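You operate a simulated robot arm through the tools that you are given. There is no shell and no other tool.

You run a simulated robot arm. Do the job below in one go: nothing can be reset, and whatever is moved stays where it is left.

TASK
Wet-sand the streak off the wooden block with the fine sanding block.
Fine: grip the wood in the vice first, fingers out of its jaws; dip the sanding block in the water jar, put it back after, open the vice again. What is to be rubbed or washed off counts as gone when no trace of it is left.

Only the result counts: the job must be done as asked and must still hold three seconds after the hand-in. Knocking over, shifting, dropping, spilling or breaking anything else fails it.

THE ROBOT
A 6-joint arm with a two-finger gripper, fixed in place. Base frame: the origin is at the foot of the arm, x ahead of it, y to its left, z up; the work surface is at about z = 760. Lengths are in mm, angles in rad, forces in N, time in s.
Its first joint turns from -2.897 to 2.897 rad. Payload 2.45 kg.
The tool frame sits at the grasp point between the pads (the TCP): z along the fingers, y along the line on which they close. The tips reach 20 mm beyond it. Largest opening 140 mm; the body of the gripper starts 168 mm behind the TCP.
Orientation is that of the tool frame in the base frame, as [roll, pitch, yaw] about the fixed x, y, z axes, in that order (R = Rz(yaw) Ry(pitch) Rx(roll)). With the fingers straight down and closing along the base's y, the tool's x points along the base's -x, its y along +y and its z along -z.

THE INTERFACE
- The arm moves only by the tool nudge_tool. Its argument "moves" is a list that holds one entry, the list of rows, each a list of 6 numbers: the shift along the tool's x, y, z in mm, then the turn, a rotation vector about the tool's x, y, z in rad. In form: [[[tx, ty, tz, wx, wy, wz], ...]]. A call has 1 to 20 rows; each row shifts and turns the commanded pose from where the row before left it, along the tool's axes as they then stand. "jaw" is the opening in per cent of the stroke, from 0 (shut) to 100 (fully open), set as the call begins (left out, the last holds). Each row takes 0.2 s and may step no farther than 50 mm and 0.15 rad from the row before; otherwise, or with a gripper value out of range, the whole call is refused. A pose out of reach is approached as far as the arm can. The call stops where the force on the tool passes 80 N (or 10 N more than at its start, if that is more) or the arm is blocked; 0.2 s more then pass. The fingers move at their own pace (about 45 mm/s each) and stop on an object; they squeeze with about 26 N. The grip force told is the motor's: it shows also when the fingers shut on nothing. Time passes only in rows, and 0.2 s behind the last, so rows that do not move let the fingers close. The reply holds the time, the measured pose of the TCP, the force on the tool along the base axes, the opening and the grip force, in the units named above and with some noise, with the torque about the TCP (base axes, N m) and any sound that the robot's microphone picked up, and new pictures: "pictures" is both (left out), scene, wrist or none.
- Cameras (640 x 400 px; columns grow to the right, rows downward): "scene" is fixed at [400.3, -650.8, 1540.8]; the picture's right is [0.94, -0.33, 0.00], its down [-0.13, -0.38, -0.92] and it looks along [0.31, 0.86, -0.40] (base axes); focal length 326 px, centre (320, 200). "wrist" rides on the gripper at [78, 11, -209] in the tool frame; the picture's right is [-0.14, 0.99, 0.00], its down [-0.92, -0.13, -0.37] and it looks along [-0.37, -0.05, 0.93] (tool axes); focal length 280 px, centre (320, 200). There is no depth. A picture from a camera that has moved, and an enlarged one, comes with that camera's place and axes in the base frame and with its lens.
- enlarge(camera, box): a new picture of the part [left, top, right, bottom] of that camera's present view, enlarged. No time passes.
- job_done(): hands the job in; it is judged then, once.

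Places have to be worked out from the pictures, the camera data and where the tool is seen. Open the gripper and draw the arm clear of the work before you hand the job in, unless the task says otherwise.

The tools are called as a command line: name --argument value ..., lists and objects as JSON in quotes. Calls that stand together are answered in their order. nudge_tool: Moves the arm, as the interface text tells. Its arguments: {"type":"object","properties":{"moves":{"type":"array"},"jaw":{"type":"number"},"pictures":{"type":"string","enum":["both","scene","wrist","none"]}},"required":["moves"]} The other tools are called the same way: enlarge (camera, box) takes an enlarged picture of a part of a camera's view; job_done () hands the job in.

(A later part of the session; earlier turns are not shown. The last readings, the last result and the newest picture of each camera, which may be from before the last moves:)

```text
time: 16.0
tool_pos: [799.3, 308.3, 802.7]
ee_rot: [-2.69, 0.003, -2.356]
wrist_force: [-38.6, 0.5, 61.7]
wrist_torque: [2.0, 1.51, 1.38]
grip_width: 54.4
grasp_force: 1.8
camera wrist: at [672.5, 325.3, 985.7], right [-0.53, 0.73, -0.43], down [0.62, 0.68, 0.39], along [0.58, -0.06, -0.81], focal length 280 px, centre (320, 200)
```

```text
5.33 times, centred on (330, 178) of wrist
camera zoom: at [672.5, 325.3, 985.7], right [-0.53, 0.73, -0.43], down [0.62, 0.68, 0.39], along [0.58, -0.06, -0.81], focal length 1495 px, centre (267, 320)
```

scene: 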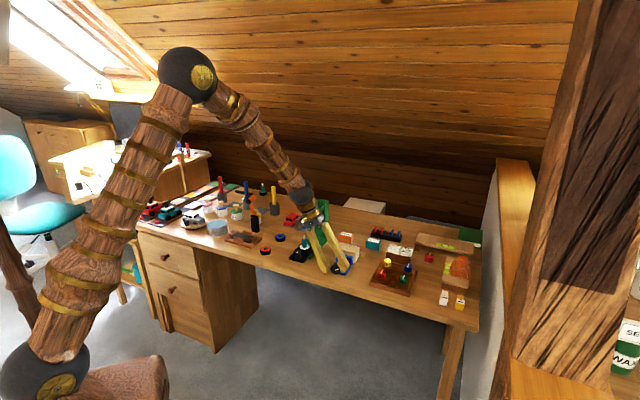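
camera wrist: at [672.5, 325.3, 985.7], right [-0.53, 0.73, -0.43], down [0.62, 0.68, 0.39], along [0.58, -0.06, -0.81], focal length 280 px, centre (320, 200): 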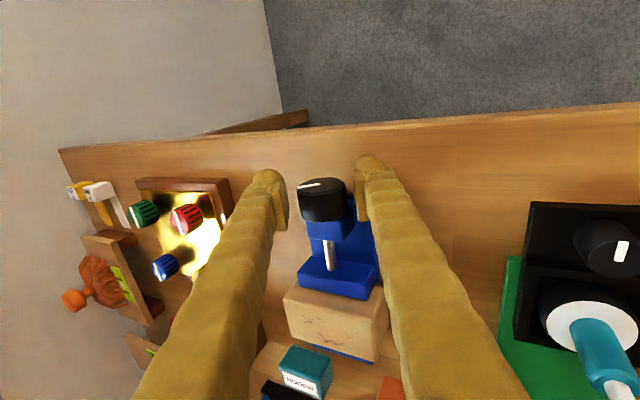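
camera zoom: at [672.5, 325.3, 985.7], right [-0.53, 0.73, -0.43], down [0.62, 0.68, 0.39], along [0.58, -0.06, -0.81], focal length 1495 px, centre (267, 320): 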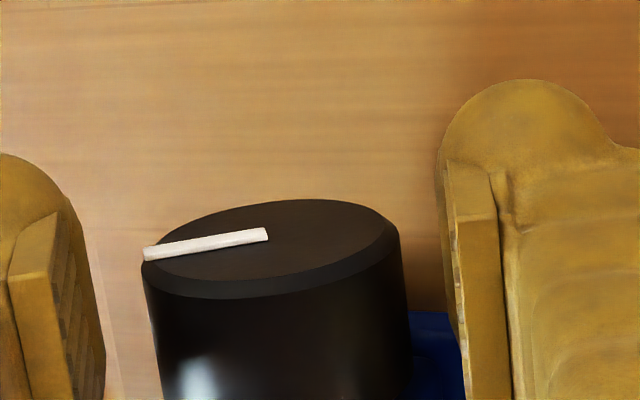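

The lower finger is pressing on something (62 N up, some toward me) – likely the vice's base plate edge. I back off along the tool axis and shift toward the front edge at once.

nudge_tool --moves '[[[0, 0, -6, 0, 0, 0], [5, 0, 0, 0, 0, 0], [0, 0, 0, 0, 0, 0]]]'

enlarge --camera "scene" --box '[320, 240, 370, 280]'

```text
time: 16.8
tool_pos: [796.0, 306.6, 805.9]
ee_rot: [-2.693, 0.0, -2.356]
wrist_force: [-0.4, 0.1, -0.1]
wrist_torque: [-0.02, -0.01, 0.01]
grip_width: 51.7
grasp_force: 0.0
camera wrist: at [667.9, 323.6, 988.5], right [-0.53, 0.73, -0.43], down [0.62, 0.68, 0.39], along [0.58, -0.06, -0.82], focal length 280 px, centre (320, 200)
```

scene: 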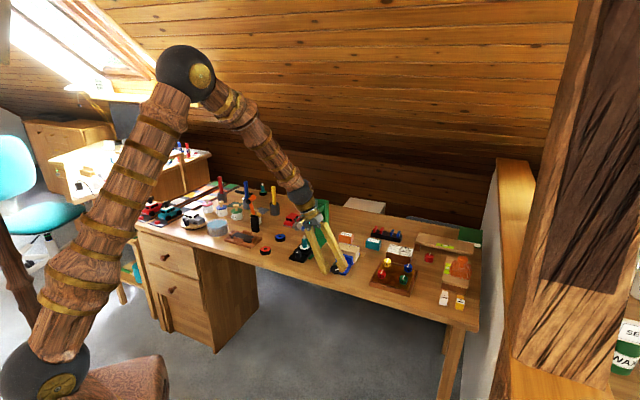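
wrist: 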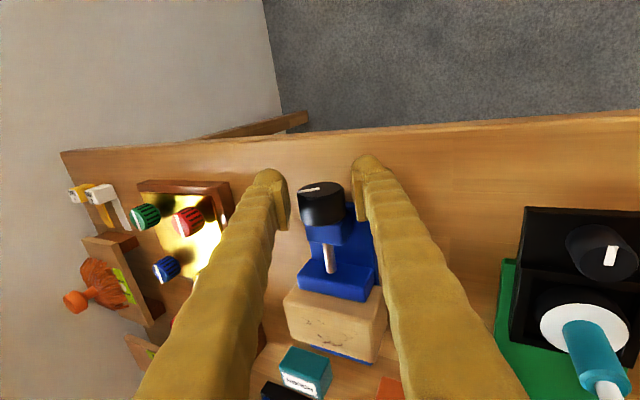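

```text
10.00 times, centred on (345, 260) of scene
camera zoom: at [400.3, -650.8, 1540.8], right [0.94, -0.33, 0.0], down [-0.13, -0.38, -0.92], along [0.31, 0.86, -0.4], focal length 3260 px, centre (70, -400)
```

zoom: 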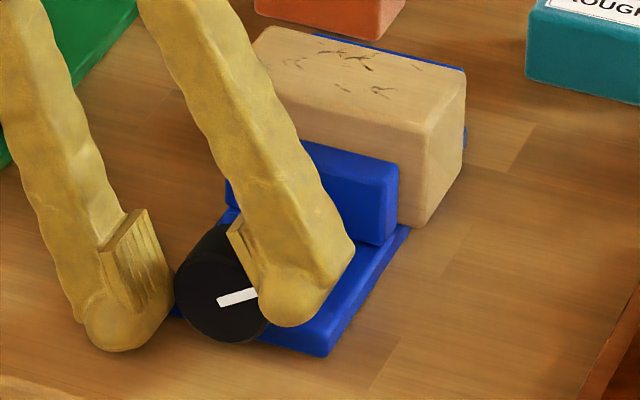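

Clear again (force ~0), vice unmoved. I check how much of the jaw gap is left.

enlarge --camera "wrist" --box '[270, 225, 400, 355]'

enlarge --camera "scene" --box '[335, 240, 375, 270]'

```text
3.08 times, centred on (335, 290) of wrist
camera zoom: at [667.9, 323.6, 988.5], right [-0.53, 0.73, -0.43], down [0.62, 0.68, 0.39], along [0.58, -0.06, -0.82], focal length 863 px, centre (274, -77)
```

zoom: 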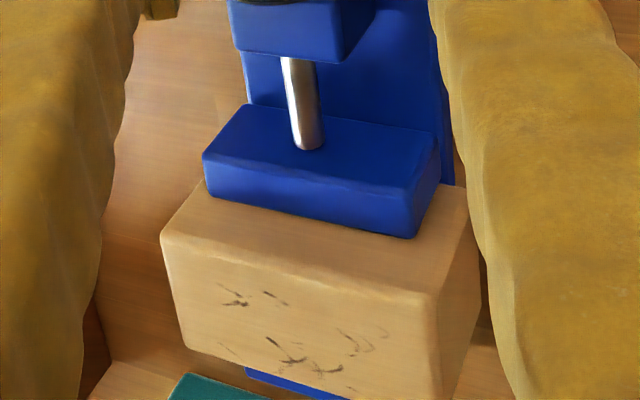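

```text
13.33 times, centred on (355, 255) of scene
camera zoom: at [400.3, -650.8, 1540.8], right [0.94, -0.33, 0.0], down [-0.13, -0.38, -0.92], along [0.31, 0.86, -0.4], focal length 4347 px, centre (-147, -533)
```

zoom: 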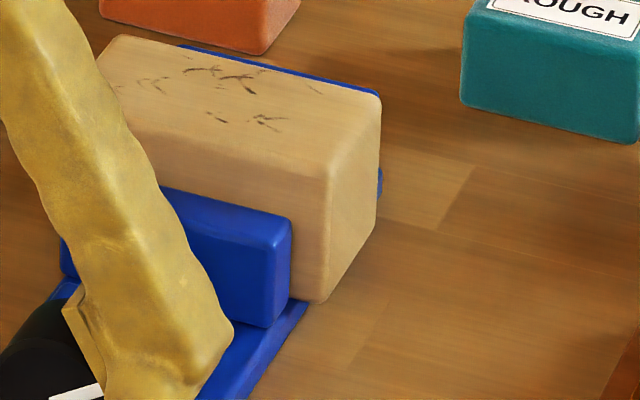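

I set up for the next stroke with a smaller lean (0.35), narrower opening (46 mm) and slightly further forward so the fingertips stay clear of the base plate.

nudge_tool --jaw 33 --moves '[[[0, 0, 0, -0.1, 0, 0], [-1.5, -0.4, 4.4, 0, 0, 0], [0, 0, 0, 0, 0, 0]]]' --pictures "wrist"

enlarge --camera "wrist" --box '[270, 140, 390, 215]'

```text
time: 17.6
tool_pos: [797.0, 307.7, 800.9]
ee_rot: [-2.793, 0.002, -2.354]
wrist_force: [0.6, 0.1, -0.5]
wrist_torque: [0.0, 0.02, 0.02]
grip_width: 46.3
grasp_force: 0.1
camera wrist: at [683.6, 310.0, 994.0], right [-0.56, 0.75, -0.34], down [0.65, 0.66, 0.39], along [0.52, 0.0, -0.86], focal length 280 px, centre (320, 200)
```

wrist: 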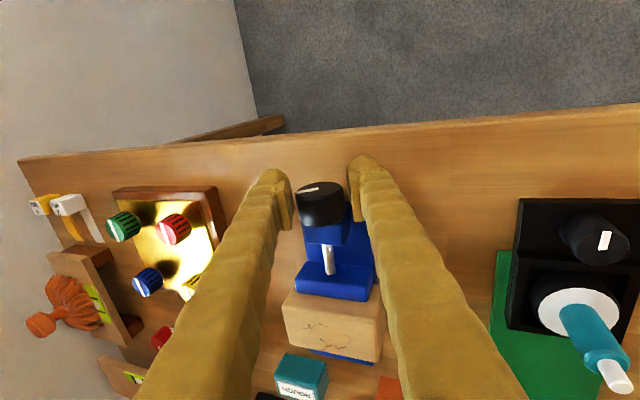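

```text
5.33 times, centred on (330, 178) of wrist
camera zoom: at [683.6, 310.0, 994.0], right [-0.56, 0.75, -0.34], down [0.65, 0.66, 0.39], along [0.52, 0.0, -0.86], focal length 1495 px, centre (267, 320)
```

zoom: 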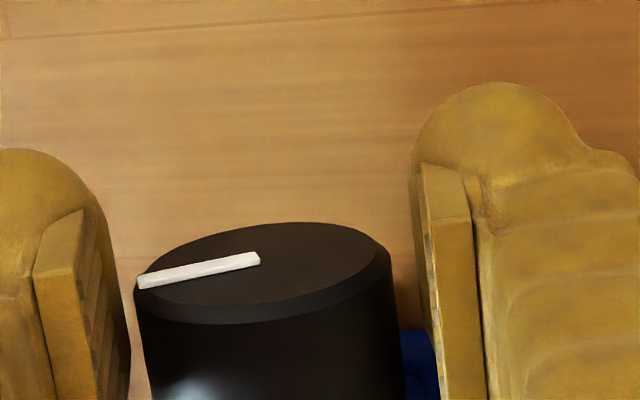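

Visually centred. Grip and read the load.

nudge_tool --jaw 0 --moves '[[[0, -0.2, 0, 0, 0, 0], [0, 0, 0, 0, 0, 0], [0, 0, 0, 0, 0, 0]]]' --pictures "none"

```text
time: 18.4
tool_pos: [797.8, 305.4, 800.9]
ee_rot: [-2.793, 0.001, -2.355]
wrist_force: [8.2, -9.6, 1.3]
wrist_torque: [-0.04, -0.09, -0.02]
grip_width: 37.9
grasp_force: 45.0
```

Low load. I turn clockwise 0.45 rad and check.

nudge_tool --moves '[[[0, -1.3, 0.08, -0.15, 0, 0], [0, -1.12, 0.08, -0.15, 0, 0], [0, -1.12, 0.08, -0.15, 0, 0], [0, 0, 0, 0, 0, 0]]]' --pictures "none"

```text
time: 19.4
tool_pos: [801.8, 304.5, 801.1]
ee_rot: [3.04, 0.002, -2.355]
wrist_force: [8.1, -5.5, 2.2]
wrist_torque: [0.18, -0.3, 0.03]
grip_width: 37.2
grasp_force: 45.2
```

Load still small; I turn another 0.3 rad.

nudge_tool --moves '[[[0, -1.15, 0.08, -0.15, 0, 0], [0, -1.12, 0.08, -0.15, 0, 0], [0, 0, 0, 0, 0, 0]]]'

enlarge --camera "scene" --box '[325, 240, 375, 280]'

enlarge --camera "wrist" --box '[270, 180, 400, 310]'

```text
time: 20.2
tool_pos: [801.5, 302.4, 801.3]
ee_rot: [2.739, 0.002, -2.354]
wrist_force: [15.0, -10.8, 1.7]
wrist_torque: [0.21, -0.37, -0.17]
grip_width: 37.5
grasp_force: 45.6
camera wrist: at [796.6, 197.4, 998.3], right [-0.55, 0.74, 0.39], down [0.84, 0.47, 0.29], along [0.04, 0.48, -0.87], focal length 280 px, centre (320, 200)
```

scene: 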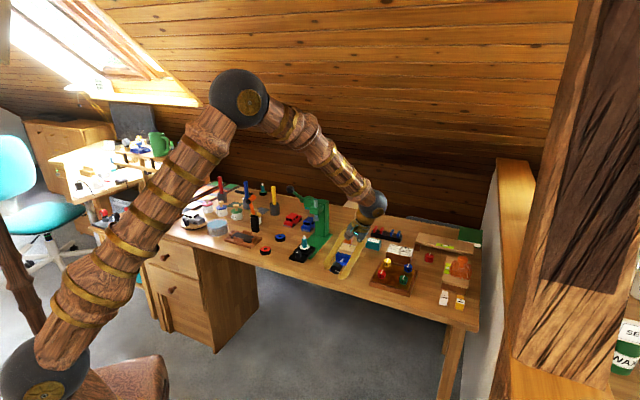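
wrist: 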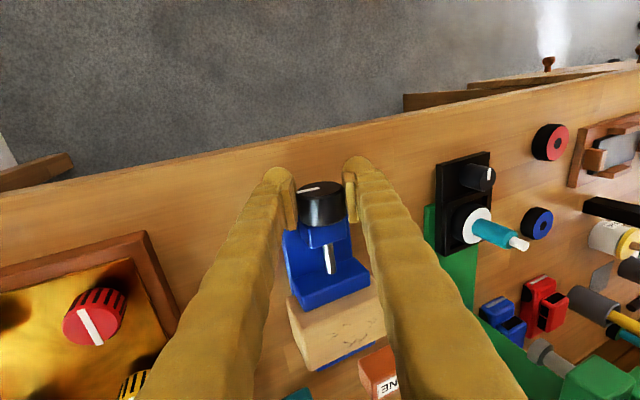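

```text
10.00 times, centred on (350, 260) of scene
camera zoom: at [400.3, -650.8, 1540.8], right [0.94, -0.33, 0.0], down [-0.13, -0.38, -0.92], along [0.31, 0.86, -0.4], focal length 3260 px, centre (20, -400)
```

zoom: 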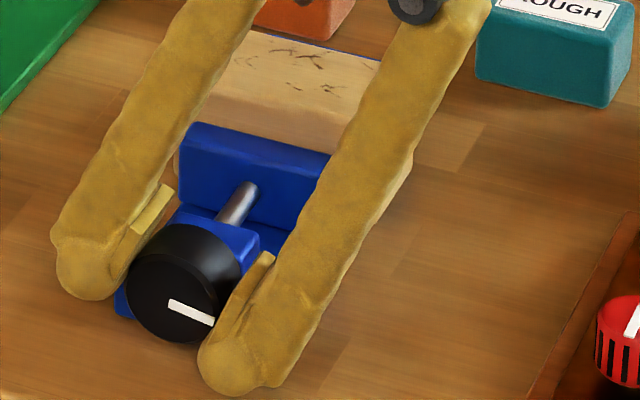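

```text
3.08 times, centred on (335, 245) of wrist
camera zoom: at [796.6, 197.4, 998.3], right [-0.55, 0.74, 0.39], down [0.84, 0.47, 0.29], along [0.04, 0.48, -0.87], focal length 863 px, centre (274, 62)
```

zoom: 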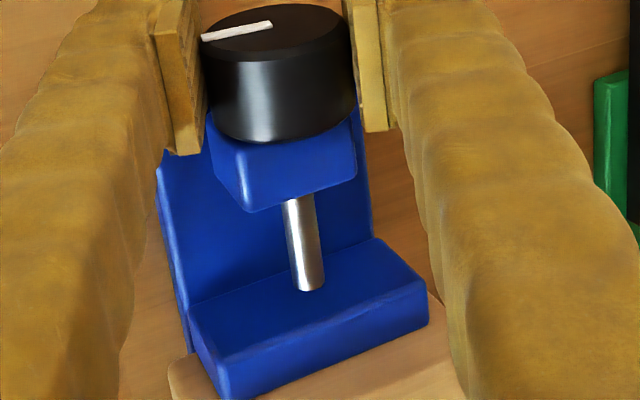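

Turned ~103° in total, load low; jaw is advancing. I release to 46 mm and ratchet back to the starting lean.

nudge_tool --jaw 33 --moves '[[[0, 0, 0, 0, 0, 0], [0, 0, 0, 0, 0, 0], [0, 1.12, 0.08, 0.15, 0, 0], [0, 1.12, 0.08, 0.15, 0, 0], [0, 1.12, 0.08, 0.15, 0, 0], [0, 1.12, 0.08, 0.15, 0, 0], [0, 1.12, 0.08, 0.15, 0, 0], [0, 0, 0, 0, 0, 0]]]' --pictures "wrist"

enlarge --camera "wrist" --box '[270, 140, 390, 215]'

enlarge --camera "scene" --box '[325, 240, 375, 280]'

```text
time: 22.0
tool_pos: [796.0, 306.6, 800.3]
ee_rot: [-2.792, 0.0, -2.355]
wrist_force: [0.2, 0.0, -0.2]
wrist_torque: [-0.02, -0.02, -0.02]
grip_width: 46.3
grasp_force: 0.1
camera wrist: at [683.7, 309.5, 994.2], right [-0.56, 0.75, -0.34], down [0.65, 0.66, 0.39], along [0.52, 0.0, -0.86], focal length 280 px, centre (320, 200)
```

wrist: 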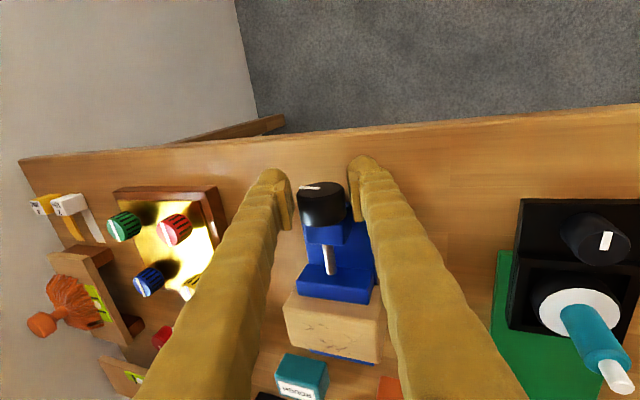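

```text
5.33 times, centred on (330, 178) of wrist
camera zoom: at [683.7, 309.5, 994.2], right [-0.56, 0.75, -0.34], down [0.65, 0.66, 0.39], along [0.52, 0.0, -0.86], focal length 1495 px, centre (267, 320)
```

zoom: 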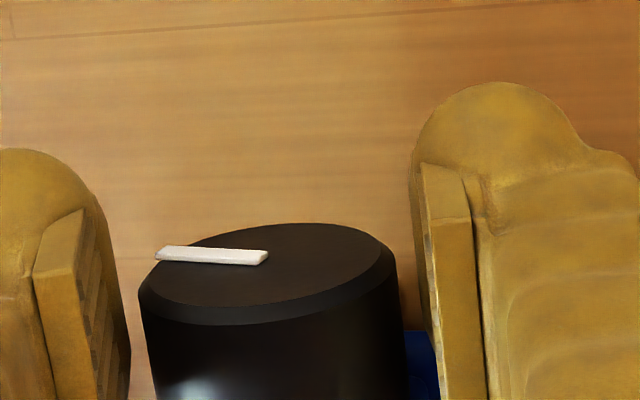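

```text
10.00 times, centred on (350, 260) of scene
camera zoom: at [400.3, -650.8, 1540.8], right [0.94, -0.33, 0.0], down [-0.13, -0.38, -0.92], along [0.31, 0.86, -0.4], focal length 3260 px, centre (20, -400)
```

zoom: 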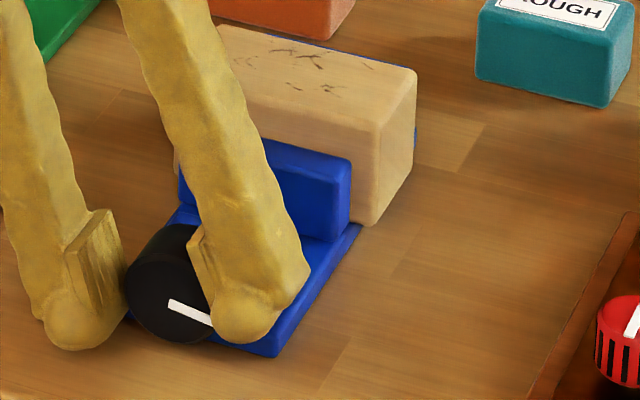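

Clean swing back; small centring correction, then grip and turn 0.3 rad.

nudge_tool --jaw 0 --moves '[[[0, 0.4, 0, 0, 0, 0], [0, 0, 0, 0, 0, 0], [0, 0, 0, 0, 0, 0], [0, -1.12, 0.08, -0.15, 0, 0], [0, -1.12, 0.08, -0.15, 0, 0], [0, 0, 0, 0, 0, 0]]]' --pictures "none"

```text
time: 23.4
tool_pos: [798.4, 304.0, 801.2]
ee_rot: [-3.092, 0.002, -2.355]
wrist_force: [2.8, -10.0, 3.7]
wrist_torque: [0.09, -0.22, -0.1]
grip_width: 38.3
grasp_force: 44.9
```

Load remains small, so the jaw hasn't met the wood firmly yet. I continue 0.45 rad.

nudge_tool --moves '[[[0, -1.2, 0.08, -0.15, 0, 0], [0, -1.12, 0.08, -0.15, 0, 0], [0, -1.12, 0.08, -0.15, 0, 0], [0, 0, 0, 0, 0, 0]]]'

enlarge --camera "scene" --box '[325, 240, 375, 280]'

enlarge --camera "wrist" --box '[270, 180, 400, 310]'

```text
time: 24.4
tool_pos: [801.2, 302.6, 801.1]
ee_rot: [2.737, 0.0, -2.354]
wrist_force: [10.2, -7.3, 4.0]
wrist_torque: [0.27, -0.36, -0.3]
grip_width: 38.2
grasp_force: 45.4
camera wrist: at [796.3, 197.6, 997.7], right [-0.55, 0.74, 0.39], down [0.84, 0.47, 0.29], along [0.03, 0.48, -0.87], focal length 280 px, centre (320, 200)
```

scene: 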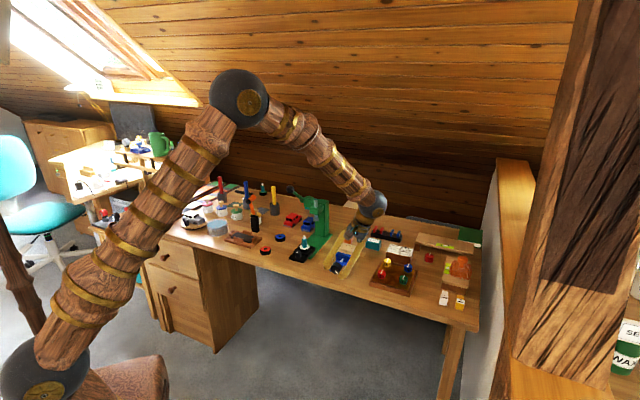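
wrist: 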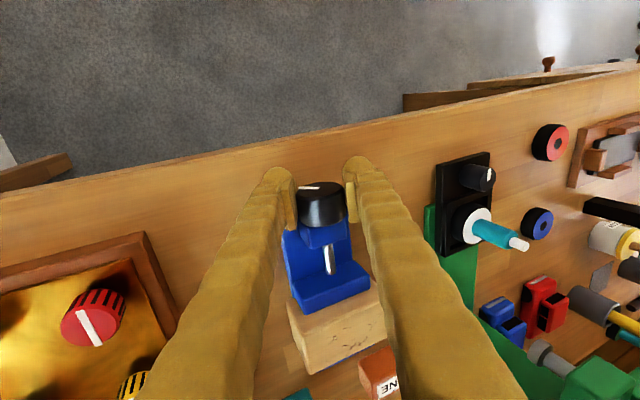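

```text
10.00 times, centred on (350, 260) of scene
camera zoom: at [400.3, -650.8, 1540.8], right [0.94, -0.33, 0.0], down [-0.13, -0.38, -0.92], along [0.31, 0.86, -0.4], focal length 3260 px, centre (20, -400)
```

zoom: 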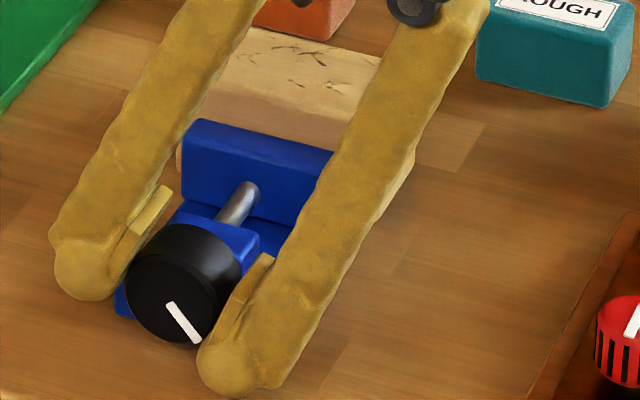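

```text
3.08 times, centred on (335, 245) of wrist
camera zoom: at [796.3, 197.6, 997.7], right [-0.55, 0.74, 0.39], down [0.84, 0.47, 0.29], along [0.03, 0.48, -0.87], focal length 863 px, centre (274, 62)
```

zoom: 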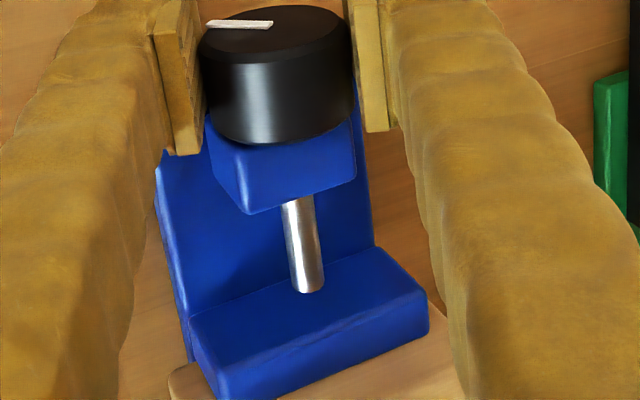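

146° so far, the jaw keeps advancing ~2 mm per stroke. I release and ratchet back again, then re-grip.

nudge_tool --jaw 33 --moves '[[[0, 0, 0, 0, 0, 0], [0, 0, 0, 0, 0, 0], [0, 1.12, 0.08, 0.15, 0, 0], [0, 1.12, 0.08, 0.15, 0, 0], [0, 1.12, 0.08, 0.15, 0, 0], [0, 1.12, 0.08, 0.15, 0, 0], [0, 1.12, 0.08, 0.15, 0, 0], [0, 0, 0, 0, 0, 0]]]' --pictures "wrist"

enlarge --camera "wrist" --box '[270, 140, 390, 215]'

enlarge --camera "scene" --box '[325, 240, 375, 280]'

```text
time: 26.2
tool_pos: [797.3, 306.8, 800.1]
ee_rot: [-2.791, 0.004, -2.355]
wrist_force: [1.7, 0.0, -0.3]
wrist_torque: [0.03, -0.01, 0.0]
grip_width: 46.1
grasp_force: 0.0
camera wrist: at [683.2, 310.1, 993.8], right [-0.56, 0.75, -0.34], down [0.65, 0.66, 0.39], along [0.52, 0.0, -0.86], focal length 280 px, centre (320, 200)
```

wrist: 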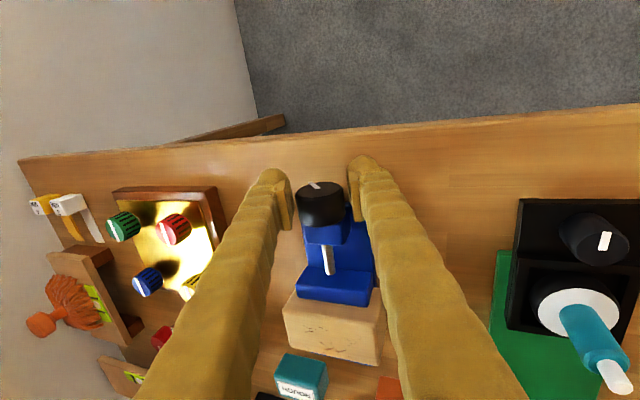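

```text
5.33 times, centred on (330, 178) of wrist
camera zoom: at [683.2, 310.1, 993.8], right [-0.56, 0.75, -0.34], down [0.65, 0.66, 0.39], along [0.52, 0.0, -0.86], focal length 1495 px, centre (267, 320)
```

zoom: 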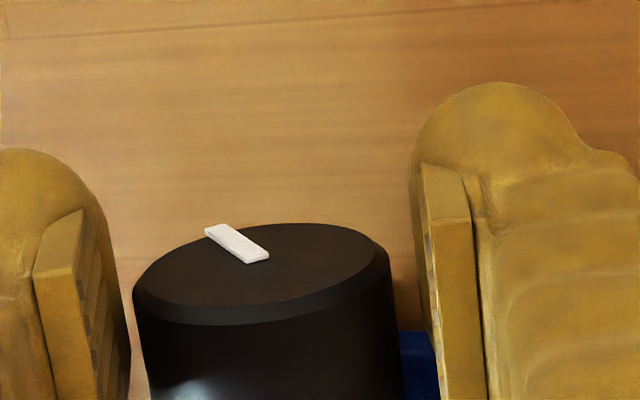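

```text
10.00 times, centred on (350, 260) of scene
camera zoom: at [400.3, -650.8, 1540.8], right [0.94, -0.33, 0.0], down [-0.13, -0.38, -0.92], along [0.31, 0.86, -0.4], focal length 3260 px, centre (20, -400)
```

zoom: 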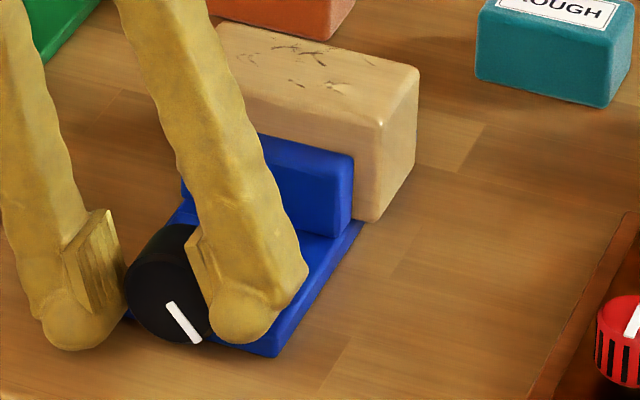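

The jaw has met the wood and is pushing it toward the rear jaw. I re-centre slightly, grip and turn on, watching the load.

nudge_tool --jaw 0 --moves '[[[0, -0.4, 0, 0, 0, 0], [0, 0, 0, 0, 0, 0], [0, 0, 0, 0, 0, 0], [0, -1.12, 0.08, -0.15, 0, 0], [0, -1.12, 0.08, -0.15, 0, 0], [0, 0, 0, 0, 0, 0]]]' --pictures "scene"

enlarge --camera "scene" --box '[325, 240, 375, 280]'

```text
time: 27.6
tool_pos: [799.0, 303.7, 801.1]
ee_rot: [-3.093, 0.0, -2.355]
wrist_force: [16.7, -13.6, -5.7]
wrist_torque: [0.1, -0.31, -0.07]
grip_width: 38.3
grasp_force: 44.4
```

scene: 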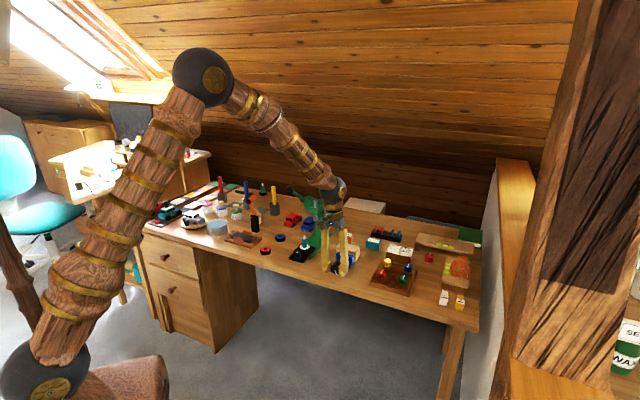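

```text
10.00 times, centred on (350, 260) of scene
camera zoom: at [400.3, -650.8, 1540.8], right [0.94, -0.33, 0.0], down [-0.13, -0.38, -0.92], along [0.31, 0.86, -0.4], focal length 3260 px, centre (20, -400)
```

zoom: 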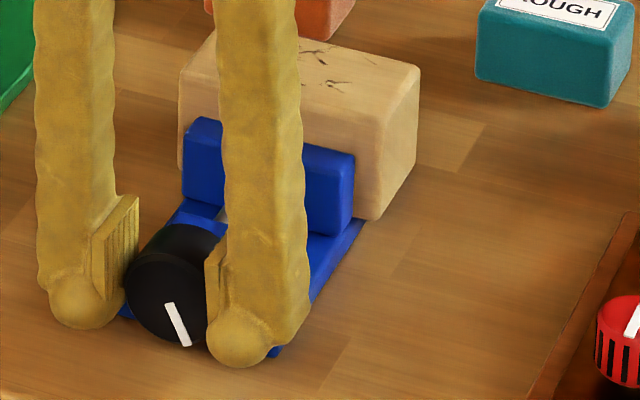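

Still turning freely enough (load ~20 N). I continue 0.3 rad more.

nudge_tool --moves '[[[0, -1.4, 0.08, -0.15, 0, 0], [0, -1.12, 0.08, -0.15, 0, 0], [0, 0, 0, 0, 0, 0]]]' --pictures "scene"

enlarge --camera "scene" --box '[325, 240, 375, 280]'

```text
time: 28.4
tool_pos: [801.5, 304.0, 800.1]
ee_rot: [2.891, 0.001, -2.356]
wrist_force: [14.1, -0.7, -13.9]
wrist_torque: [0.03, -0.27, -0.18]
grip_width: 38.0
grasp_force: 45.4
```

scene: 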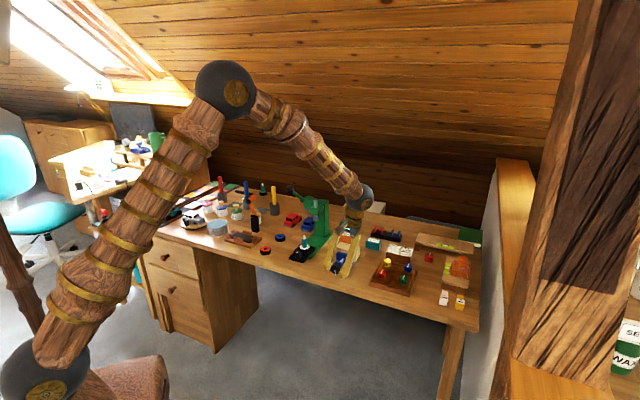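

```text
10.00 times, centred on (350, 260) of scene
camera zoom: at [400.3, -650.8, 1540.8], right [0.94, -0.33, 0.0], down [-0.13, -0.38, -0.92], along [0.31, 0.86, -0.4], focal length 3260 px, centre (20, -400)
```

zoom: 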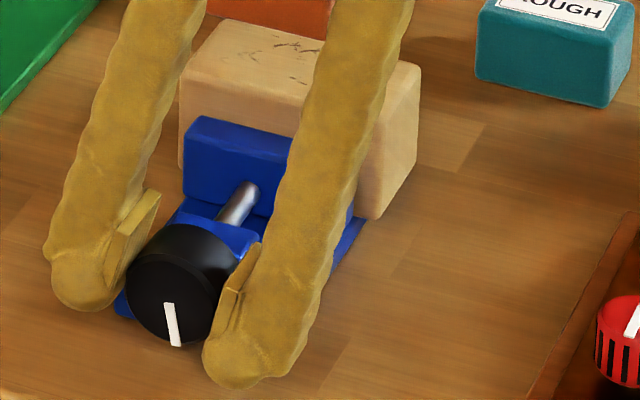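

The mark is almost straight down (~170° turned) and the wood sits against both jaws. I turn on 0.15 rad to feel whether it is tight.

nudge_tool --moves '[[[0, -1.12, 0.08, -0.15, 0, 0], [0, 0, 0, 0, 0, 0]]]' --pictures "wrist"

enlarge --camera "scene" --box '[325, 240, 375, 280]'

enlarge --camera "wrist" --box '[270, 180, 400, 310]'

```text
time: 29.0
tool_pos: [803.0, 302.7, 799.6]
ee_rot: [2.739, 0.002, -2.354]
wrist_force: [15.3, 10.5, -23.6]
wrist_torque: [0.18, -0.48, -0.2]
grip_width: 37.8
grasp_force: 45.0
camera wrist: at [796.6, 197.4, 997.1], right [-0.55, 0.74, 0.39], down [0.84, 0.47, 0.29], along [0.03, 0.48, -0.88], focal length 280 px, centre (320, 200)
```

wrist: 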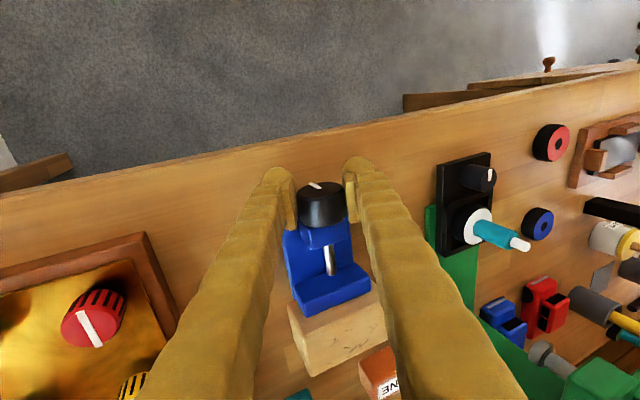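

```text
10.00 times, centred on (350, 260) of scene
camera zoom: at [400.3, -650.8, 1540.8], right [0.94, -0.33, 0.0], down [-0.13, -0.38, -0.92], along [0.31, 0.86, -0.4], focal length 3260 px, centre (20, -400)
```

zoom: 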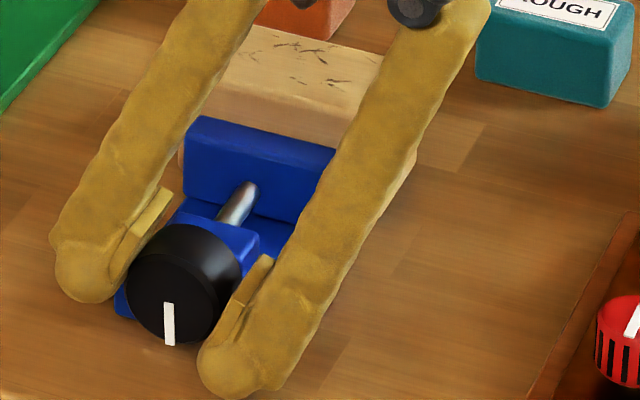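

```text
3.08 times, centred on (335, 245) of wrist
camera zoom: at [796.6, 197.4, 997.1], right [-0.55, 0.74, 0.39], down [0.84, 0.47, 0.29], along [0.03, 0.48, -0.88], focal length 863 px, centre (274, 62)
```

zoom: 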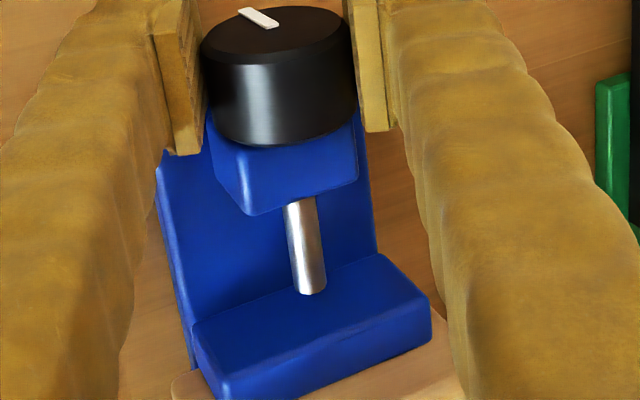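

The mark now points straight down (180°). I release, ratchet back and look at the wood against the rear jaw.

nudge_tool --jaw 33 --moves '[[[0, 0, 0, 0, 0, 0], [0, 0, 0, 0, 0, 0], [0, 1.12, 0.08, 0.15, 0, 0], [0, 1.12, 0.08, 0.15, 0, 0], [0, 1.12, 0.08, 0.15, 0, 0], [0, 1.12, 0.08, 0.15, 0, 0], [0, 1.12, 0.08, 0.15, 0, 0], [0, 0, 0, 0, 0, 0]]]' --pictures "wrist"

enlarge --camera "wrist" --box '[270, 140, 390, 215]'

enlarge --camera "scene" --box '[325, 235, 375, 275]'

enlarge --camera "wrist" --box '[270, 225, 400, 375]'

```text
time: 30.8
tool_pos: [798.3, 305.6, 802.0]
ee_rot: [-2.791, 0.001, -2.354]
wrist_force: [-0.4, -0.2, -0.1]
wrist_torque: [0.0, -0.01, 0.01]
grip_width: 46.0
grasp_force: 0.1
camera wrist: at [683.8, 309.7, 994.1], right [-0.56, 0.75, -0.34], down [0.65, 0.66, 0.39], along [0.52, 0.0, -0.86], focal length 280 px, centre (320, 200)
```

wrist: 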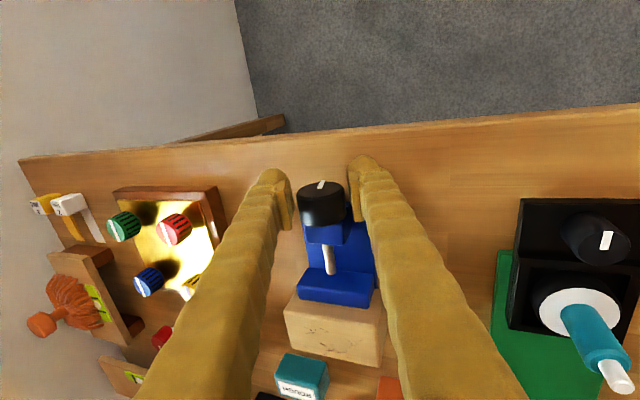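

```text
5.33 times, centred on (330, 178) of wrist
camera zoom: at [683.8, 309.7, 994.1], right [-0.56, 0.75, -0.34], down [0.65, 0.66, 0.39], along [0.52, 0.0, -0.86], focal length 1495 px, centre (267, 320)
```

zoom: 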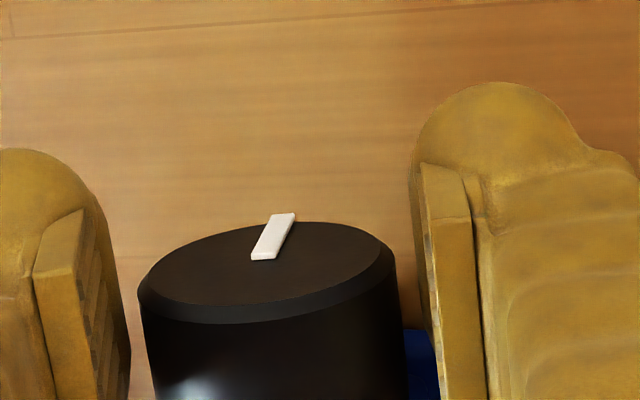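

```text
10.00 times, centred on (350, 255) of scene
camera zoom: at [400.3, -650.8, 1540.8], right [0.94, -0.33, 0.0], down [-0.13, -0.38, -0.92], along [0.31, 0.86, -0.4], focal length 3260 px, centre (20, -350)
```

zoom: 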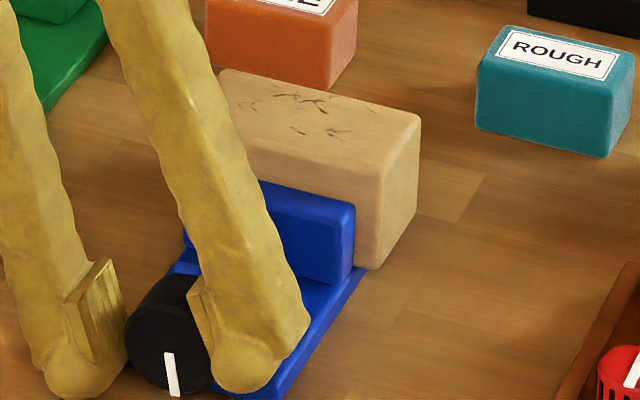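

```text
2.67 times, centred on (335, 300) of wrist
camera zoom: at [683.8, 309.7, 994.1], right [-0.56, 0.75, -0.34], down [0.65, 0.66, 0.39], along [0.52, 0.0, -0.86], focal length 748 px, centre (280, -67)
```

zoom: 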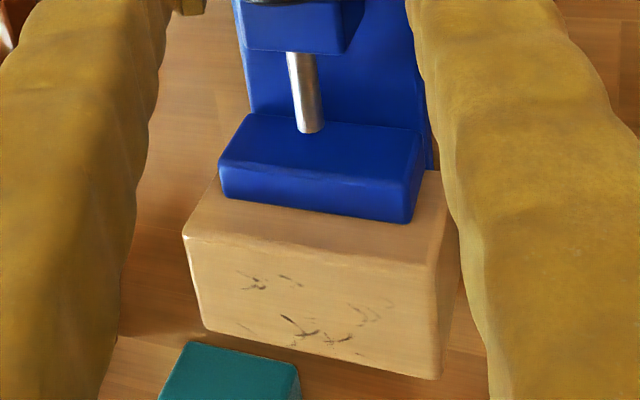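

The knob sprang back a few degrees on release, suggesting the jaws are now squeezing. I grip again and tighten further, watching torque.

nudge_tool --jaw 0 --moves '[[[0, 0.4, 0, 0, 0, 0], [0, 0, 0, 0, 0, 0], [0, 0, 0, 0, 0, 0], [0, -1.12, 0.08, -0.15, 0, 0], [0, -1.12, 0.08, -0.15, 0, 0], [0, 0, 0, 0, 0, 0]]]' --pictures "scene"

enlarge --camera "scene" --box '[325, 240, 375, 280]'

```text
time: 32.2
tool_pos: [799.4, 305.5, 801.7]
ee_rot: [-3.091, 0.0, -2.353]
wrist_force: [11.6, -10.7, 10.4]
wrist_torque: [-0.14, -0.54, 0.07]
grip_width: 37.8
grasp_force: 45.3
```

scene: 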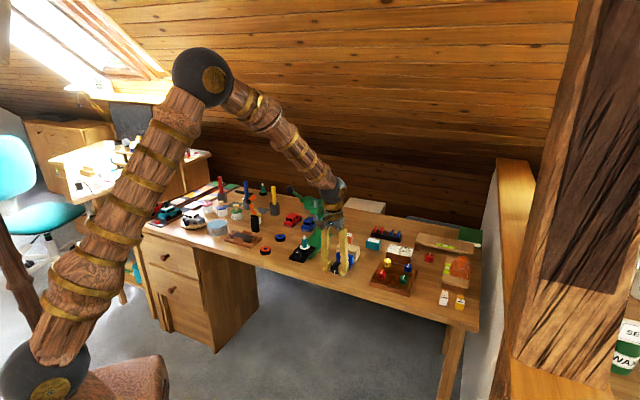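

```text
10.00 times, centred on (350, 260) of scene
camera zoom: at [400.3, -650.8, 1540.8], right [0.94, -0.33, 0.0], down [-0.13, -0.38, -0.92], along [0.31, 0.86, -0.4], focal length 3260 px, centre (20, -400)
```

zoom: 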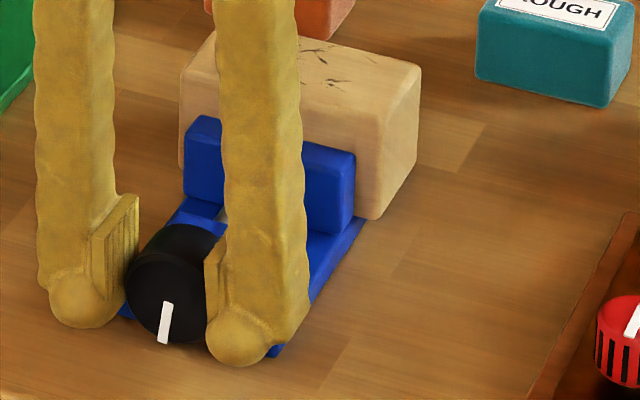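

Torque resisting the turn has risen (~0.5 N·m) – it is getting tight. A bit more.

nudge_tool --moves '[[[0, -1.12, 0.08, -0.15, 0, 0], [0, -1.12, 0.08, -0.15, 0, 0], [0, 0, 0, 0, 0, 0]]]' --pictures "scene"

enlarge --camera "scene" --box '[325, 240, 375, 280]'

```text
time: 33.0
tool_pos: [801.7, 303.6, 801.3]
ee_rot: [2.89, 0.002, -2.355]
wrist_force: [23.0, -5.8, 9.8]
wrist_torque: [-0.23, -0.83, -0.12]
grip_width: 38.0
grasp_force: 45.4
```

scene: 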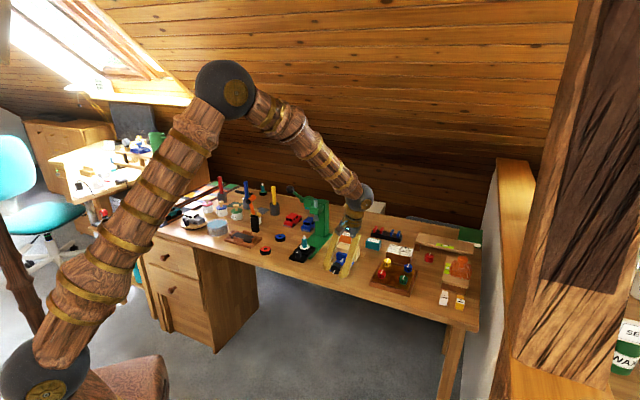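

```text
10.00 times, centred on (350, 260) of scene
camera zoom: at [400.3, -650.8, 1540.8], right [0.94, -0.33, 0.0], down [-0.13, -0.38, -0.92], along [0.31, 0.86, -0.4], focal length 3260 px, centre (20, -400)
```

zoom: 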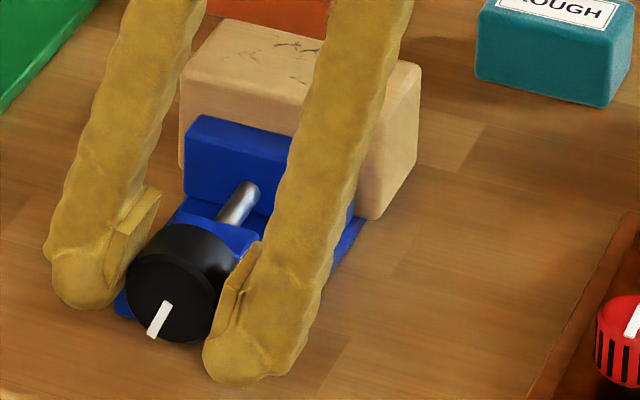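

Torque ~0.75 N·m and the wood no longer moves: tight. One more notch, then release and see how much it holds.

nudge_tool --moves '[[[0, -1.12, 0.08, -0.15, 0, 0], [0, 0, 0, 0, 0, 0]]]' --pictures "none"

enlarge --camera "scene" --box '[325, 240, 375, 280]'

```text
time: 33.6
tool_pos: [801.3, 302.9, 800.7]
ee_rot: [2.74, 0.003, -2.354]
wrist_force: [27.3, -6.3, 3.8]
wrist_torque: [-0.2, -1.04, -0.15]
grip_width: 38.0
grasp_force: 45.1
```

```text
10.00 times, centred on (350, 260) of scene
camera zoom: at [400.3, -650.8, 1540.8], right [0.94, -0.33, 0.0], down [-0.13, -0.38, -0.92], along [0.31, 0.86, -0.4], focal length 3260 px, centre (20, -400)
```

zoom: 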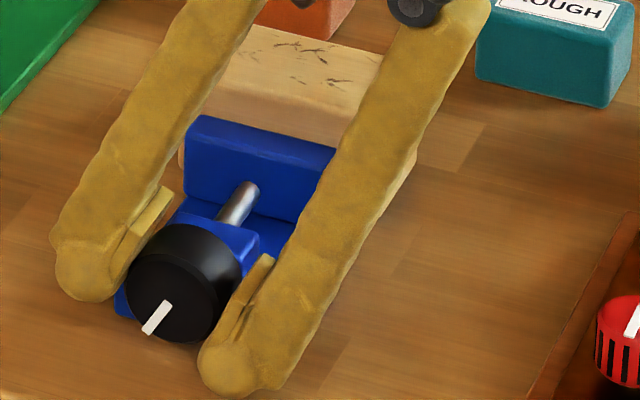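

Torque ~0.9 N·m. I release and check the spring-back.

nudge_tool --jaw 33 --moves '[[[0, 0, 0, 0, 0, 0], [0, 0, 0, 0, 0, 0], [0, 0, 0, 0, 0, 0]]]' --pictures "wrist"

enlarge --camera "scene" --box '[325, 240, 375, 280]'

```text
time: 34.4
tool_pos: [801.1, 301.6, 800.6]
ee_rot: [2.74, 0.0, -2.354]
wrist_force: [0.0, -0.5, 0.1]
wrist_torque: [-0.02, 0.04, -0.05]
grip_width: 46.4
grasp_force: 0.0
camera wrist: at [796.0, 197.6, 997.6], right [-0.55, 0.74, 0.39], down [0.84, 0.47, 0.29], along [0.03, 0.48, -0.88], focal length 280 px, centre (320, 200)
```

wrist: 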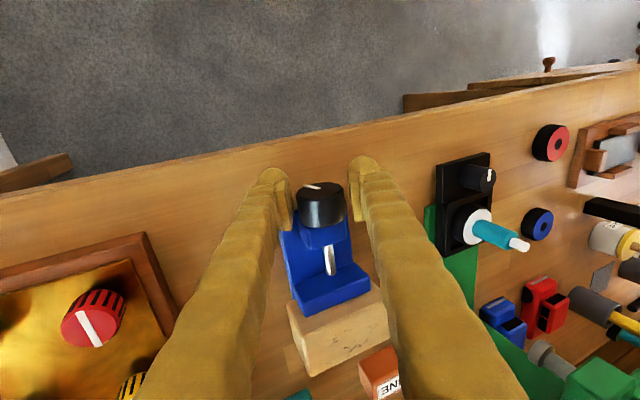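

```text
10.00 times, centred on (350, 260) of scene
camera zoom: at [400.3, -650.8, 1540.8], right [0.94, -0.33, 0.0], down [-0.13, -0.38, -0.92], along [0.31, 0.86, -0.4], focal length 3260 px, centre (20, -400)
```

zoom: 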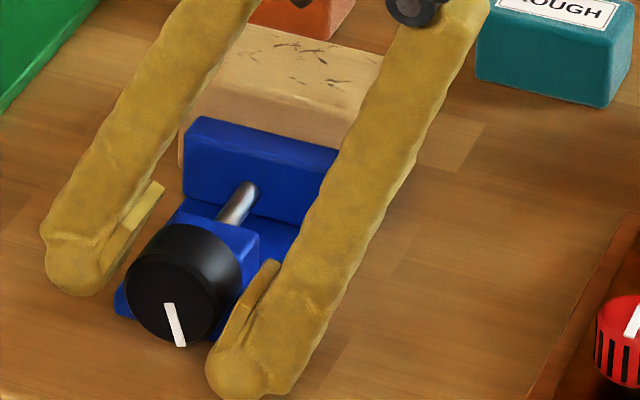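

On release the knob sprang back ~50°, so I should let the torque off gradually before opening. I ratchet back and tighten again, then ease off to zero torque.

nudge_tool --moves '[[[0, 1.12, 0.08, 0.15, 0, 0], [0, 1.12, 0.08, 0.15, 0, 0], [0, 1.12, 0.08, 0.15, 0, 0], [0, 1.12, 0.08, 0.15, 0, 0], [0, 1.12, 0.08, 0.15, 0, 0], [0, 0, 0, 0, 0, 0]]]' --pictures "wrist"

enlarge --camera "wrist" --box '[270, 140, 390, 215]'

enlarge --camera "wrist" --box '[270, 225, 400, 375]'

enlarge --camera "scene" --box '[325, 240, 375, 280]'

```text
time: 35.8
tool_pos: [797.2, 306.6, 801.0]
ee_rot: [-2.792, 0.003, -2.355]
wrist_force: [-0.2, -0.5, 0.4]
wrist_torque: [0.02, -0.01, -0.02]
grip_width: 46.4
grasp_force: 0.0
camera wrist: at [683.7, 309.8, 993.3], right [-0.56, 0.75, -0.34], down [0.65, 0.66, 0.39], along [0.52, 0.0, -0.86], focal length 280 px, centre (320, 200)
```

wrist: 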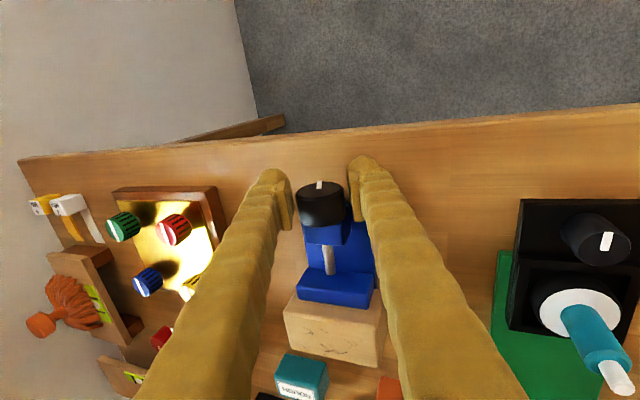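

```text
5.33 times, centred on (330, 178) of wrist
camera zoom: at [683.7, 309.8, 993.3], right [-0.56, 0.75, -0.34], down [0.65, 0.66, 0.39], along [0.52, 0.0, -0.86], focal length 1495 px, centre (267, 320)
```

zoom: 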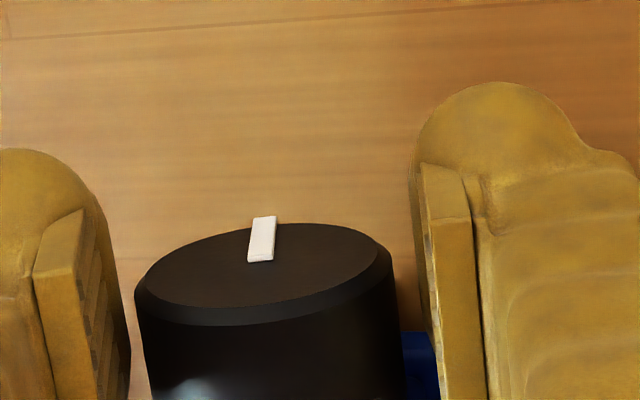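

```text
2.67 times, centred on (335, 300) of wrist
camera zoom: at [683.7, 309.8, 993.3], right [-0.56, 0.75, -0.34], down [0.65, 0.66, 0.39], along [0.52, 0.0, -0.86], focal length 748 px, centre (280, -67)
```

zoom: 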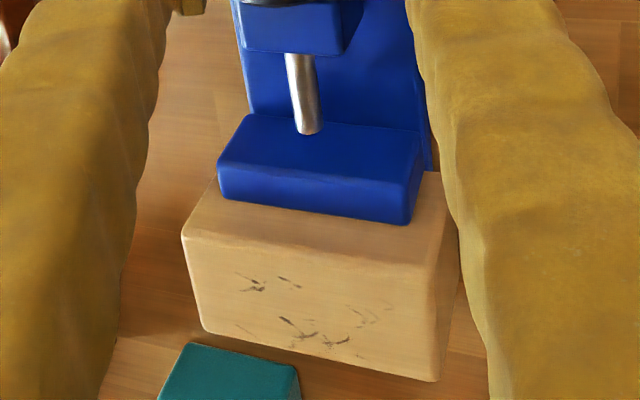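

```text
10.00 times, centred on (350, 260) of scene
camera zoom: at [400.3, -650.8, 1540.8], right [0.94, -0.33, 0.0], down [-0.13, -0.38, -0.92], along [0.31, 0.86, -0.4], focal length 3260 px, centre (20, -400)
```

zoom: 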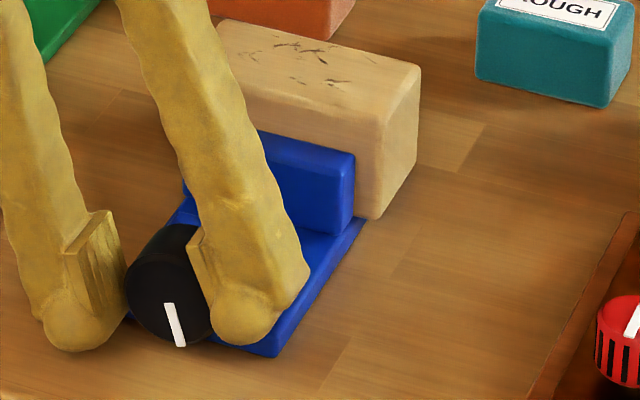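

Now grip and tighten through the full stroke.

nudge_tool --jaw 0 --moves '[[[0, -0.1, 0, 0, 0, 0], [0, 0, 0, 0, 0, 0], [0, 0, 0, 0, 0, 0], [0, -1.12, 0.08, -0.15, 0, 0], [0, -1.12, 0.08, -0.15, 0, 0], [0, -1.12, 0.08, -0.15, 0, 0], [0, 0, 0, 0, 0, 0]]]' --pictures "scene"

enlarge --camera "scene" --box '[325, 240, 375, 280]'

```text
time: 37.4
tool_pos: [801.1, 304.2, 802.1]
ee_rot: [3.041, 0.0, -2.354]
wrist_force: [10.1, 10.3, 3.6]
wrist_torque: [0.22, -0.74, 0.11]
grip_width: 38.1
grasp_force: 45.0
```

scene: 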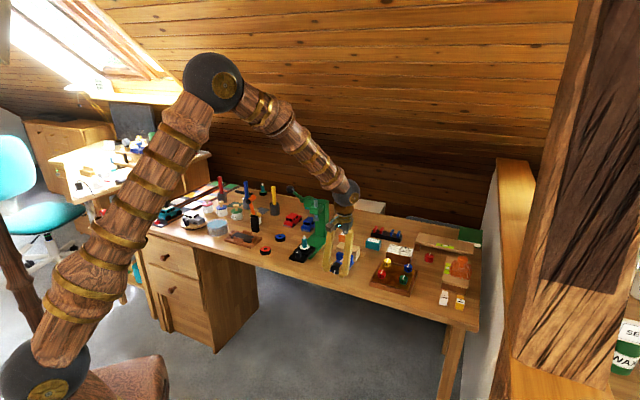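

```text
10.00 times, centred on (350, 260) of scene
camera zoom: at [400.3, -650.8, 1540.8], right [0.94, -0.33, 0.0], down [-0.13, -0.38, -0.92], along [0.31, 0.86, -0.4], focal length 3260 px, centre (20, -400)
```

zoom: 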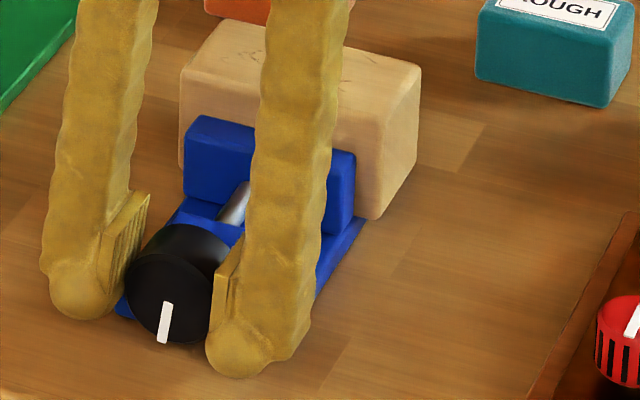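

Torque ~0.4 N·m at 187°. Now I ease back in small steps, reading the torque, so the knob won't spring when released.

nudge_tool --moves '[[[0, 0.6, 0.02, 0.08, 0, 0], [0, 0, 0, 0, 0, 0]]]' --pictures "none"

```text
time: 38.0
tool_pos: [799.7, 304.7, 800.5]
ee_rot: [3.121, 0.002, -2.354]
wrist_force: [13.1, 14.0, 3.2]
wrist_torque: [-0.03, -0.4, 0.13]
grip_width: 38.2
grasp_force: 44.8
```

nudge_tool --moves '[[[0, 0.75, 0.02, 0.1, 0, 0], [0, 0, 0, 0, 0, 0]]]' --pictures "none"

```text
time: 38.6
tool_pos: [799.0, 305.9, 801.6]
ee_rot: [-3.062, 0.003, -2.356]
wrist_force: [18.9, 12.7, 0.3]
wrist_torque: [-0.02, -0.23, -0.03]
grip_width: 38.0
grasp_force: 44.9
```

nudge_tool --moves '[[[0, 0.75, 0.02, 0.1, 0, 0], [0, 0, 0, 0, 0, 0]]]' --pictures "none"

```text
time: 39.2
tool_pos: [798.2, 306.5, 801.0]
ee_rot: [-2.961, 0.002, -2.355]
wrist_force: [23.0, 8.0, 6.0]
wrist_torque: [-0.02, -0.18, 0.05]
grip_width: 38.0
grasp_force: 45.3
```

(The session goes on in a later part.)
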